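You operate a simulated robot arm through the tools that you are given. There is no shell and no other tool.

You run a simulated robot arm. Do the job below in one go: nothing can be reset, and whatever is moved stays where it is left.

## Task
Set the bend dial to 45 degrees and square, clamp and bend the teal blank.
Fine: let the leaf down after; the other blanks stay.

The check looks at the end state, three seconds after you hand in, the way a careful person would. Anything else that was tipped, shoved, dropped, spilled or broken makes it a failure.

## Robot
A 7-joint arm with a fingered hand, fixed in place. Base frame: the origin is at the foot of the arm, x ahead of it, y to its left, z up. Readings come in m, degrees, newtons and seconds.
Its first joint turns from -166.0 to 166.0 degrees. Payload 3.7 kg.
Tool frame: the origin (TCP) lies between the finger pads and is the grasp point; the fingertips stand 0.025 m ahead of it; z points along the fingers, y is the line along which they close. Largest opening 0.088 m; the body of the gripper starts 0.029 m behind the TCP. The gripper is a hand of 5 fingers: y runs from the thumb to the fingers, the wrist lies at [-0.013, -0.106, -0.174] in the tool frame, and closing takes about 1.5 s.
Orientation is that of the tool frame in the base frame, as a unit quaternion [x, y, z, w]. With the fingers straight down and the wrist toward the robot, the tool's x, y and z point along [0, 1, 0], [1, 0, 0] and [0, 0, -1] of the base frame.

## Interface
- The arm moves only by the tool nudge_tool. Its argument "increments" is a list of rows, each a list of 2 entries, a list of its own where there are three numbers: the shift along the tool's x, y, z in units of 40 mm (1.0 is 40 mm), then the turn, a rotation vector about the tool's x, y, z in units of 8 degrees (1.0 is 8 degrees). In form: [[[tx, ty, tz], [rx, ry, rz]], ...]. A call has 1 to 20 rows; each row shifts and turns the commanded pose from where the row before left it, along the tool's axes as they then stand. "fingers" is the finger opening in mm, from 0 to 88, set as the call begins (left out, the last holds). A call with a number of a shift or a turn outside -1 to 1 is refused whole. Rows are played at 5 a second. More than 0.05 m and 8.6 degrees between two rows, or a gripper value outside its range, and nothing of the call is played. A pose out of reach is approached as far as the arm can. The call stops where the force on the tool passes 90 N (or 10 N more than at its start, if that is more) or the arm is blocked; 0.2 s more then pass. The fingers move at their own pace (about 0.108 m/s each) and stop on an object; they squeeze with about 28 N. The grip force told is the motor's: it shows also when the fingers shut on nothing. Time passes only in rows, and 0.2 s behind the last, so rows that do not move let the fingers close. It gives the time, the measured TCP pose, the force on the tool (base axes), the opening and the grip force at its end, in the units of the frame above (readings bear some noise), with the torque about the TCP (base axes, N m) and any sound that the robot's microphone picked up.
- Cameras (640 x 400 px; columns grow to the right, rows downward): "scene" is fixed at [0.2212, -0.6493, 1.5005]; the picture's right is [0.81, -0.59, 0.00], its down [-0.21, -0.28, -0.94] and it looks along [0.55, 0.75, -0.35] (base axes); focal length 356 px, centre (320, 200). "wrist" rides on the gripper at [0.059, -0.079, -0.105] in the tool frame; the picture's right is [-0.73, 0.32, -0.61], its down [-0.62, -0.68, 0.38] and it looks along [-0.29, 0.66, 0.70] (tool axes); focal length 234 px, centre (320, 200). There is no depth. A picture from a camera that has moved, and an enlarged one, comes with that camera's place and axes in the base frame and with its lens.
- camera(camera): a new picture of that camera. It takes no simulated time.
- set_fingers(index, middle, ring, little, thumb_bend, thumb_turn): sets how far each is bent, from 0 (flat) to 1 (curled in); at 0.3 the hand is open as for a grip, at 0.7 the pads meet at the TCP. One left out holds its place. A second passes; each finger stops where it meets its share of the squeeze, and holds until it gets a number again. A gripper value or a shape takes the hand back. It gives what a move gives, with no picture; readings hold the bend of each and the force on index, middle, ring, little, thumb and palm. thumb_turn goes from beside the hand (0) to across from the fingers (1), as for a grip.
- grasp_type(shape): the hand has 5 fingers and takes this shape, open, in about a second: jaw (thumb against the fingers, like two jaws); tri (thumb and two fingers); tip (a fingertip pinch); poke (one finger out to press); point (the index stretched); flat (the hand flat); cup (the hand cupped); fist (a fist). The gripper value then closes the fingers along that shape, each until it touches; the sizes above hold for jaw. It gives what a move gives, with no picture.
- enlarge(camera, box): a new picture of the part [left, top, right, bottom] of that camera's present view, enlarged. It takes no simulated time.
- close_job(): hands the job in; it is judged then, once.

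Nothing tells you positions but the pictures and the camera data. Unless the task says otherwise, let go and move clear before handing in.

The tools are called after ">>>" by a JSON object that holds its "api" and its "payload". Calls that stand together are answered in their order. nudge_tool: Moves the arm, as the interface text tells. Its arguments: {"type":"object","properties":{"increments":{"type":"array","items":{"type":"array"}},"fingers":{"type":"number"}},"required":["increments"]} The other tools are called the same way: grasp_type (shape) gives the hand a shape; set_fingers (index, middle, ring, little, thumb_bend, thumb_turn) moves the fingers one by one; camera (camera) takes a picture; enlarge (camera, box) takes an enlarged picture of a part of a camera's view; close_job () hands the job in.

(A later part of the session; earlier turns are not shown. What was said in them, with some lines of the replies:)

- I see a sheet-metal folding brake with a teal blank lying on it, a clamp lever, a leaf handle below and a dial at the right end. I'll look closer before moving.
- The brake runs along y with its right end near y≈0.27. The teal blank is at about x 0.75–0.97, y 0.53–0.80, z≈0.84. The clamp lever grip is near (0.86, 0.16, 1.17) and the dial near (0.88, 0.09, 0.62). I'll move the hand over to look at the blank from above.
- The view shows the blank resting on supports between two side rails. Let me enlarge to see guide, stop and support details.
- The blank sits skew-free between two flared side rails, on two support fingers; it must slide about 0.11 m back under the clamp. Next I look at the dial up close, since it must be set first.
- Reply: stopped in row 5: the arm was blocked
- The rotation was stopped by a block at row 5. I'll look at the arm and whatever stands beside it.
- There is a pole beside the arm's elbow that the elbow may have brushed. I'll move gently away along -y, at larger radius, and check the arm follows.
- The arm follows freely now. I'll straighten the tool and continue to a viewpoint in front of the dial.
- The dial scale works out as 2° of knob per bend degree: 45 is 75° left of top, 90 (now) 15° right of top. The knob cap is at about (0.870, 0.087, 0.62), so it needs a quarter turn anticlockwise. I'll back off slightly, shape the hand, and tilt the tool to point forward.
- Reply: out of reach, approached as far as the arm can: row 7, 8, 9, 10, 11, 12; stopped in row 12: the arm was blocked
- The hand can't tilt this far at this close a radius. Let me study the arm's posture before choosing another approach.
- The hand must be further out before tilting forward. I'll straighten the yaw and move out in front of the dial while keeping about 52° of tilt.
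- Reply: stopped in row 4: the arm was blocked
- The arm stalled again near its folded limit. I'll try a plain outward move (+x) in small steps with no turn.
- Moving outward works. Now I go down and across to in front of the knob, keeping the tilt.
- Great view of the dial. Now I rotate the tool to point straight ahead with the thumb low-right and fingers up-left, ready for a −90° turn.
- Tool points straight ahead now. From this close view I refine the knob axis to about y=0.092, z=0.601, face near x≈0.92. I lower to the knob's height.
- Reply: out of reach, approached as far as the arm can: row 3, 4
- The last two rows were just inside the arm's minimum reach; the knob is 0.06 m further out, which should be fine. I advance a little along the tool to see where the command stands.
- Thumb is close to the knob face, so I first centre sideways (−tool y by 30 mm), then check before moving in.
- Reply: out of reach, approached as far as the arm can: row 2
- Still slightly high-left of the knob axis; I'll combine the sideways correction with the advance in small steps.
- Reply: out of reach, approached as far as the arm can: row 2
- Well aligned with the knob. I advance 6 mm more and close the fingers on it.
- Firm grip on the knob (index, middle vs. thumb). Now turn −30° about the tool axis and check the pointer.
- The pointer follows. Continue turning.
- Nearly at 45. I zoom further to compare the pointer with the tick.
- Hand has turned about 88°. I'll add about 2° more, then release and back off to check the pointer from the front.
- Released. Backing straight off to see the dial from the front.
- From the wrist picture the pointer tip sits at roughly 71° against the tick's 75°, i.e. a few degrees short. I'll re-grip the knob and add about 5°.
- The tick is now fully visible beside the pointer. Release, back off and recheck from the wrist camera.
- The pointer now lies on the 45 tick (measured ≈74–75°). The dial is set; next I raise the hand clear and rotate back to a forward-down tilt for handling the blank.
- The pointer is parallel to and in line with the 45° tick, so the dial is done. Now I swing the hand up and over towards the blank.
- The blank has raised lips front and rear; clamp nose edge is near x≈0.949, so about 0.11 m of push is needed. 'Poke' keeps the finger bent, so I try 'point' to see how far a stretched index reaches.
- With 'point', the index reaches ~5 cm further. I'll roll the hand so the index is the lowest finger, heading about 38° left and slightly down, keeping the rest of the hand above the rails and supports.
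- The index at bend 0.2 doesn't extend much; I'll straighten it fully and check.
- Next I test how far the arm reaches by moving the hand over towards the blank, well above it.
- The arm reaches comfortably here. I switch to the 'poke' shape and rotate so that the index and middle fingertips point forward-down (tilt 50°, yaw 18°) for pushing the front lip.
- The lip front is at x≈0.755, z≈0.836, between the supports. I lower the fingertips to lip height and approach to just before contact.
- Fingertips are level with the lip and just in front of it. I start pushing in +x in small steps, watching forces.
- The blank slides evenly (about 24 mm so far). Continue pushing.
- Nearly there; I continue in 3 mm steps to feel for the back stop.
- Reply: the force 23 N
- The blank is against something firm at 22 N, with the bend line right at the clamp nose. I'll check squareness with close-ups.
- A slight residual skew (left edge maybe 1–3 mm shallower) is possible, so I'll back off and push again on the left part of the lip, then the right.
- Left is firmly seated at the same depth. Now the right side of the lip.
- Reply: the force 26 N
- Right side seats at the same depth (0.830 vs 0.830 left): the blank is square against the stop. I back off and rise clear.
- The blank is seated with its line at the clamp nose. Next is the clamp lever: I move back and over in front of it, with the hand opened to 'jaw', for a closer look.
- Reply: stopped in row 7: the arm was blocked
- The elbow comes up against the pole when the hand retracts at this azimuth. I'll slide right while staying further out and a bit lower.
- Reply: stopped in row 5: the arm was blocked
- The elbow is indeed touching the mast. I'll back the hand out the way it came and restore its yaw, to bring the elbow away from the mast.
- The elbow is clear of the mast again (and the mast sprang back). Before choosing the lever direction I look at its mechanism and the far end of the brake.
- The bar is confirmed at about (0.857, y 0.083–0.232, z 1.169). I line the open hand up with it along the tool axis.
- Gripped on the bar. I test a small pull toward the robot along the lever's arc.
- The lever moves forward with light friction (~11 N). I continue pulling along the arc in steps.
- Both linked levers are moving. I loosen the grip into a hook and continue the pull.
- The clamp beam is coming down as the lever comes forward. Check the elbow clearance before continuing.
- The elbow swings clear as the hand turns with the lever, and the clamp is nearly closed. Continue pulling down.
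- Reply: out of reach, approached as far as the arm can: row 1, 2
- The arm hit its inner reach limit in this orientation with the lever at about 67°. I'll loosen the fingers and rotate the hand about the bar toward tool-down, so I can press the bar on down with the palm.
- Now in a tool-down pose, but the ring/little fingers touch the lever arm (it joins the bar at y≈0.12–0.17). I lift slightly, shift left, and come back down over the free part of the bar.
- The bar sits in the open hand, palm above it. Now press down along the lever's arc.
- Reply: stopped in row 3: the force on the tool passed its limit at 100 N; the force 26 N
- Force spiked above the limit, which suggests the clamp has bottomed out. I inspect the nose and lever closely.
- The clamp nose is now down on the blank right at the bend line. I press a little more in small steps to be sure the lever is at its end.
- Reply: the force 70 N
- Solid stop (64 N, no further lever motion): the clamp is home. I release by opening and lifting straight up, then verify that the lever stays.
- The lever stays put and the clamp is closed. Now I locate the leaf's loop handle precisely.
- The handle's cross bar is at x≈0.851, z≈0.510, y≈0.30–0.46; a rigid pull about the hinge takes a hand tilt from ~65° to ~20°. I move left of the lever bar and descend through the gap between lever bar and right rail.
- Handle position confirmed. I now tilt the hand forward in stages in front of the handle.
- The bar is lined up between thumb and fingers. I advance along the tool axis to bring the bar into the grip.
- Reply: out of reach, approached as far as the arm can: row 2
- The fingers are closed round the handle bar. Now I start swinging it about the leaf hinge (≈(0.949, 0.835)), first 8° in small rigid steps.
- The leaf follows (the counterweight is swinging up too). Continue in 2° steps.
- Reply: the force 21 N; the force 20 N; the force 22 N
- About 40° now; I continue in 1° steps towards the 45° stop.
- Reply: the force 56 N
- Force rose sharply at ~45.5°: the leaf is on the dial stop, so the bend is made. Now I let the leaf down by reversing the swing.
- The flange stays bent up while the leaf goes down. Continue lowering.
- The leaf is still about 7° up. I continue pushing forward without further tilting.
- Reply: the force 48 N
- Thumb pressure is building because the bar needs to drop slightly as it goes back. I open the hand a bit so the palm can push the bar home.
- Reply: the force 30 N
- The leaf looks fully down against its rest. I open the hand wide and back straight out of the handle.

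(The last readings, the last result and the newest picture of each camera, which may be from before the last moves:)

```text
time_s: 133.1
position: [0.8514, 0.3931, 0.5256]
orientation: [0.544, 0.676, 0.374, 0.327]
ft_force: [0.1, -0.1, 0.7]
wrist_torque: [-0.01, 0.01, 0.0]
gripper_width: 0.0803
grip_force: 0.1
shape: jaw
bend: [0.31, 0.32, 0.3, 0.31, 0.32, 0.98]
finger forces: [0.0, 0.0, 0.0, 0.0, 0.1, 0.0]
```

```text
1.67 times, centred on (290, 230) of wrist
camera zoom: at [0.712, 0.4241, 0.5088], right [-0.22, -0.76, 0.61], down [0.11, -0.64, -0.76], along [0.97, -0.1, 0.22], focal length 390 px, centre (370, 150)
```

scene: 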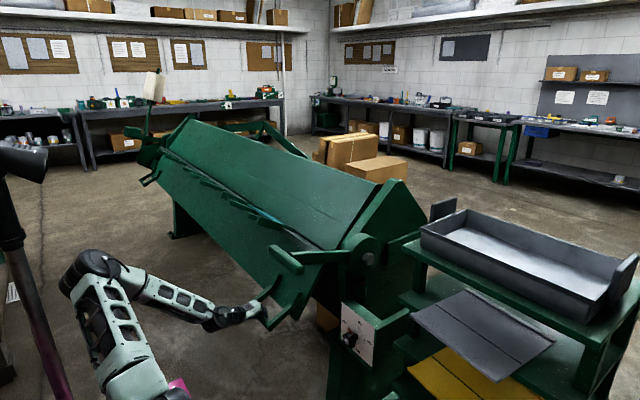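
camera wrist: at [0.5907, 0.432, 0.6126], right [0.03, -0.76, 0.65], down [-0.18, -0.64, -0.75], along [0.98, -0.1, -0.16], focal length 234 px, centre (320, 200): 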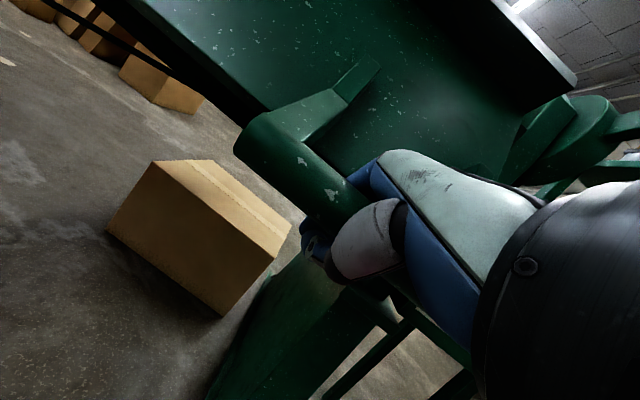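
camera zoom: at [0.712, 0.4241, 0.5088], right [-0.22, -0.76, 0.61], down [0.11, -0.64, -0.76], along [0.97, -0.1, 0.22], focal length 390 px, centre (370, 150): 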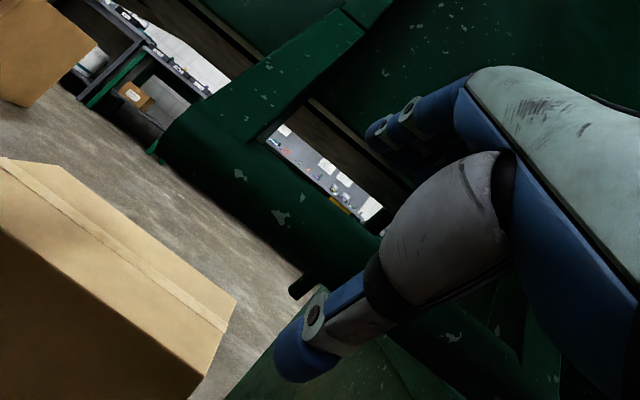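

The leaf stays down. I back fully clear of the handle and inspect the bent blank.

>>> {"api": "nudge_tool", "payload": {"increments": [[[0, 0, -0.5], [0, 0, 0]], [[0, 0, -0.5], [0, 0, 0]], [[0, 0, -0.5], [0, 0, 0]], [[0, 0, 0], [0, 0, 0]]]}}

>>> {"api": "camera", "payload": {"camera": "scene"}}

>>> {"api": "enlarge", "payload": {"camera": "scene", "box": [225, 190, 325, 260]}}

>>> {"api": "enlarge", "payload": {"camera": "scene", "box": [265, 200, 305, 230]}}

```text
time_s: 134.1
position: [0.8026, 0.3839, 0.5583]
orientation: [0.544, 0.676, 0.374, 0.327]
ft_force: [1.3, 0.7, -0.3]
wrist_torque: [0.01, -0.01, -0.01]
gripper_width: 0.0805
grip_force: 0.1
shape: jaw
bend: [0.31, 0.32, 0.3, 0.31, 0.32, 0.98]
finger forces: [0.0, 0.0, 0.0, 0.0, 0.0, 0.0]
```

```text
taken
```

scene: 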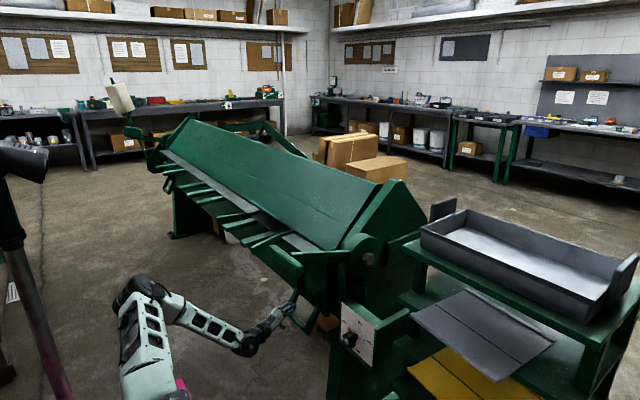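

```text
5.71 times, centred on (275, 225) of scene
camera zoom: at [0.2212, -0.6493, 1.5005], right [0.81, -0.59, 0.0], down [-0.21, -0.28, -0.94], along [0.55, 0.75, -0.35], focal length 2037 px, centre (577, 57)
```

zoom: 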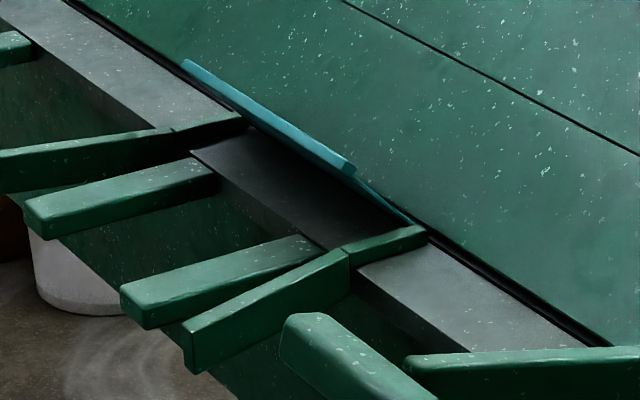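

```text
13.33 times, centred on (285, 215) of scene
camera zoom: at [0.2212, -0.6493, 1.5005], right [0.81, -0.59, 0.0], down [-0.21, -0.28, -0.94], along [0.55, 0.75, -0.35], focal length 4753 px, centre (787, 0)
```

zoom: 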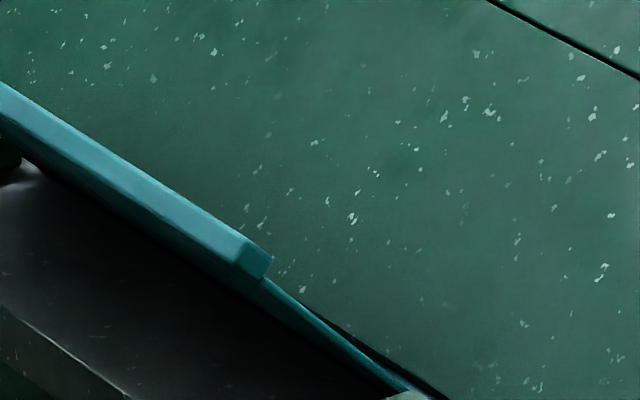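

The flange stands at roughly 45° (estimated 45–48° from its edge). I compare the leaf's rest position with the earlier view and recheck the dial and lever.

>>> {"api": "enlarge", "payload": {"camera": "scene", "box": [215, 190, 315, 260]}}

>>> {"api": "enlarge", "payload": {"camera": "scene", "box": [270, 260, 350, 345]}}

>>> {"api": "enlarge", "payload": {"camera": "scene", "box": [400, 190, 640, 400]}}

>>> {"api": "enlarge", "payload": {"camera": "scene", "box": [340, 315, 370, 335]}}

```text
5.71 times, centred on (265, 225) of scene
camera zoom: at [0.2212, -0.6493, 1.5005], right [0.81, -0.59, 0.0], down [-0.21, -0.28, -0.94], along [0.55, 0.75, -0.35], focal length 2037 px, centre (634, 57)
```

zoom: 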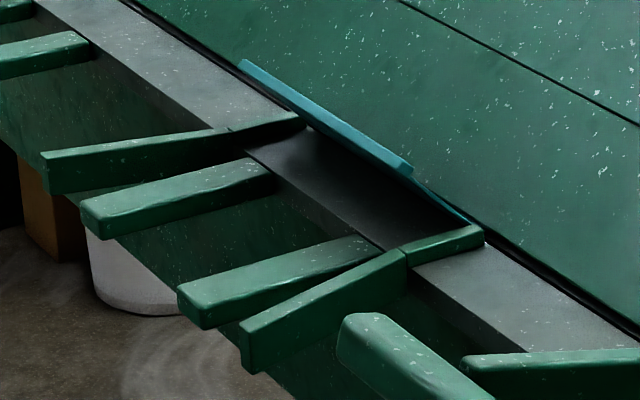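

```text
4.71 times, centred on (310, 302) of scene
camera zoom: at [0.2212, -0.6493, 1.5005], right [0.81, -0.59, 0.0], down [-0.21, -0.28, -0.94], along [0.55, 0.75, -0.35], focal length 1678 px, centre (367, -282)
```

zoom: 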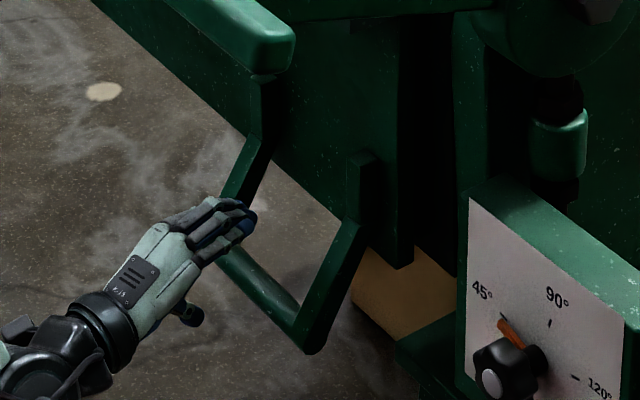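

```text
1.90 times, centred on (520, 295) of scene
camera zoom: at [0.2212, -0.6493, 1.5005], right [0.81, -0.59, 0.0], down [-0.21, -0.28, -0.94], along [0.55, 0.75, -0.35], focal length 679 px, centre (-61, 19)
```

zoom: 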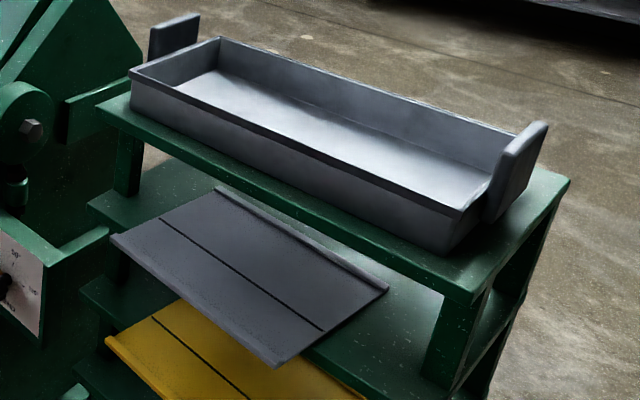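

```text
16.00 times, centred on (355, 325) of scene
camera zoom: at [0.2212, -0.6493, 1.5005], right [0.81, -0.59, 0.0], down [-0.21, -0.28, -0.94], along [0.55, 0.75, -0.35], focal length 5704 px, centre (-240, -1800)
```

zoom: 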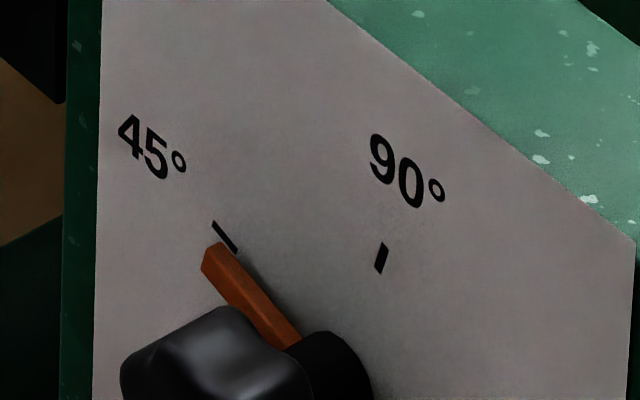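

Everything matches: leaf back at its rest, dial on 45, clamp closed, other blanks and tray untouched. I retreat the hand to a clear pose in front of the brake.

>>> {"api": "nudge_tool", "payload": {"increments": [[[0, 0.2, -0.6], [0, 0, 0]], [[0, 0.54, -0.475], [0, 0, 0]], [[0, 0.54, -0.475], [0, 0, 0]], [[0, 0, 0], [0.9, 0, 0]], [[0, 0, 0], [0.9, 0, 0]], [[0, 0, 0], [0.9, 0, 0]], [[0, 0, 0], [0.9, 0, 0]], [[-0.2, -0.1, -0.4], [0.9, 0, 0]], [[-0.2, -0.2, -0.4], [0.9, 0, 0]], [[-0.2, -0.3, -0.3], [0.9, 0, 0]], [[0, -0.3, -0.3], [0.5, 0, 0]], [[0, 0, 0], [0, 0, 0]]]}}

>>> {"api": "camera", "payload": {"camera": "scene"}}

>>> {"api": "camera", "payload": {"camera": "wrist"}}

```text
time_s: 136.7
position: [0.7261, 0.3497, 0.6738]
orientation: [0.634, 0.772, 0.023, 0.042]
ft_force: [0.4, -0.5, 0.4]
wrist_torque: [0.0, -0.01, -0.01]
gripper_width: 0.0802
grip_force: 0.0
shape: jaw
bend: [0.31, 0.31, 0.3, 0.31, 0.32, 0.98]
finger forces: [0.0, 0.0, 0.0, 0.0, 0.0, 0.0]
```

```text
taken
```

scene: 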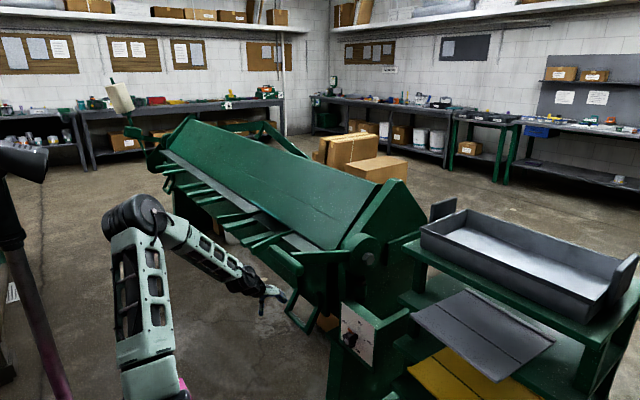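

```text
taken
camera wrist: at [0.6266, 0.3935, 0.7694], right [0.4, -0.64, 0.66], down [-0.51, -0.75, -0.42], along [0.76, -0.17, -0.62], focal length 234 px, centre (320, 200)
```

wrist: 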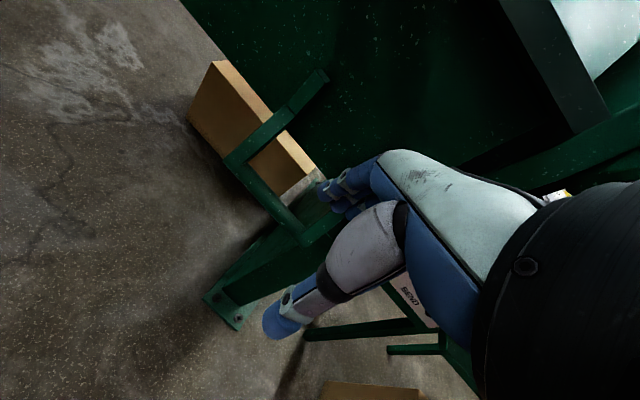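

One last look at the flange angle from above, along the same safe corridor.

>>> {"api": "nudge_tool", "payload": {"increments": [[[0, -0.3, -0.9], [0, 0, 0]], [[0, -0.3, -0.9], [0, 0, 0]], [[0, 0, -0.9], [0, 0, 0]], [[0, 0, -0.9], [0, 0, 0]], [[0, 0, -0.9], [0, 0, 0]], [[0, 0, -0.9], [0, 0, 0]], [[0, 0, -0.9], [0, 0, 0]], [[0, 0, 0], [0, 0, 0]]]}}

>>> {"api": "camera", "payload": {"camera": "wrist"}}

>>> {"api": "enlarge", "payload": {"camera": "wrist", "box": [150, 0, 330, 120]}}

>>> {"api": "enlarge", "payload": {"camera": "scene", "box": [0, 110, 100, 400]}}

```text
time_s: 138.5
position: [0.6778, 0.3492, 0.922]
orientation: [0.634, 0.772, 0.024, 0.042]
ft_force: [-0.5, 0.6, -1.0]
wrist_torque: [-0.01, 0.04, -0.02]
gripper_width: 0.0805
grip_force: 0.1
shape: jaw
bend: [0.31, 0.31, 0.3, 0.31, 0.32, 0.98]
finger forces: [0.0, 0.1, 0.1, 0.0, 0.0, 0.1]
```

```text
taken
camera wrist: at [0.5796, 0.3927, 1.0167], right [0.4, -0.64, 0.66], down [-0.51, -0.75, -0.42], along [0.76, -0.17, -0.62], focal length 234 px, centre (320, 200)
```

wrist: 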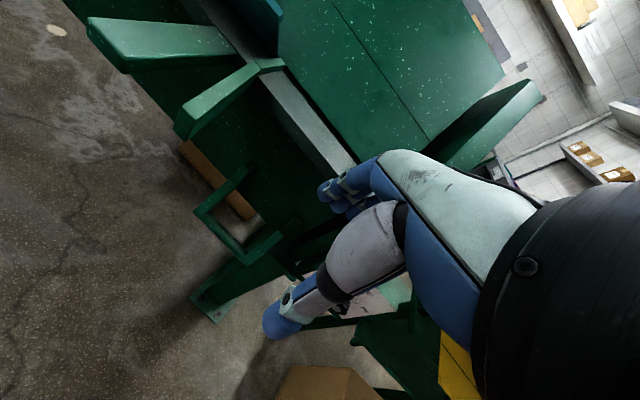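

```text
3.33 times, centred on (240, 60) of wrist
camera zoom: at [0.5796, 0.3927, 1.0167], right [0.4, -0.64, 0.66], down [-0.51, -0.75, -0.42], along [0.76, -0.17, -0.62], focal length 781 px, centre (587, 667)
```

zoom: 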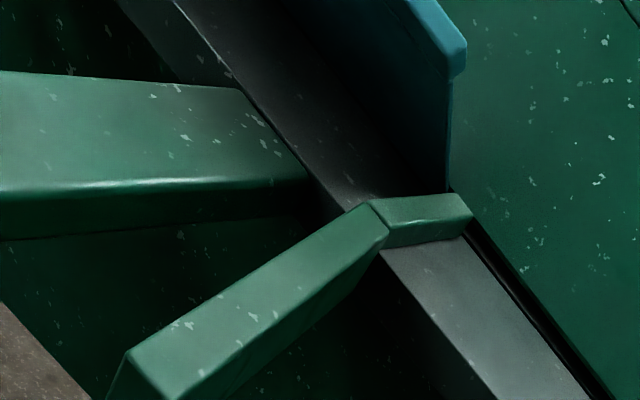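

```text
1.38 times, centred on (50, 255) of scene
camera zoom: at [0.2212, -0.6493, 1.5005], right [0.81, -0.59, 0.0], down [-0.21, -0.28, -0.94], along [0.55, 0.75, -0.35], focal length 492 px, centre (692, 124)
```

zoom: 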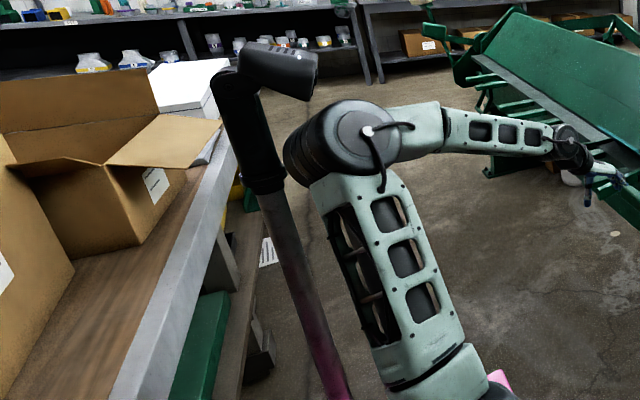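

The dial pointer sits on the 45 tick and the blank is square against its stop. The clamp is closed, and the flange measures about 46° by triangulation. The leaf is back at its rest, the other blanks have not moved, and the hand is clear, so I hand the job in.

>>> {"api": "close_job", "payload": {}}

```text
The job is handed in.
```

The teal blank is bent, and I've handed the job in without seeing the check's result.

- **Dial:** set to 45. The pointer lies on the 45 tick to within about a degree of knob turn, about half a degree of bend.
- **Blank:** pushed back until it was firm against its back stop. It seated at the same depth on the left and right, so it is square.
- **Clamp:** pulled down until the lever hit its end stop. I left it closed, since you didn't ask for it to be opened.
- **Bend:** I raised the leaf until it hit the stop set by the dial. From the pictures I estimate the bend at about 46 degrees, give or take a couple.
- **Leaf:** let down again and back where it started.
- **Other blanks and tray:** they look unmoved. The hand is clear of the machine.

While I was moving about, the arm's elbow pressed against the mast beside it and pushed it slightly. It sprang back to its place, and nothing looked tipped or out of position in the pictures afterwards.
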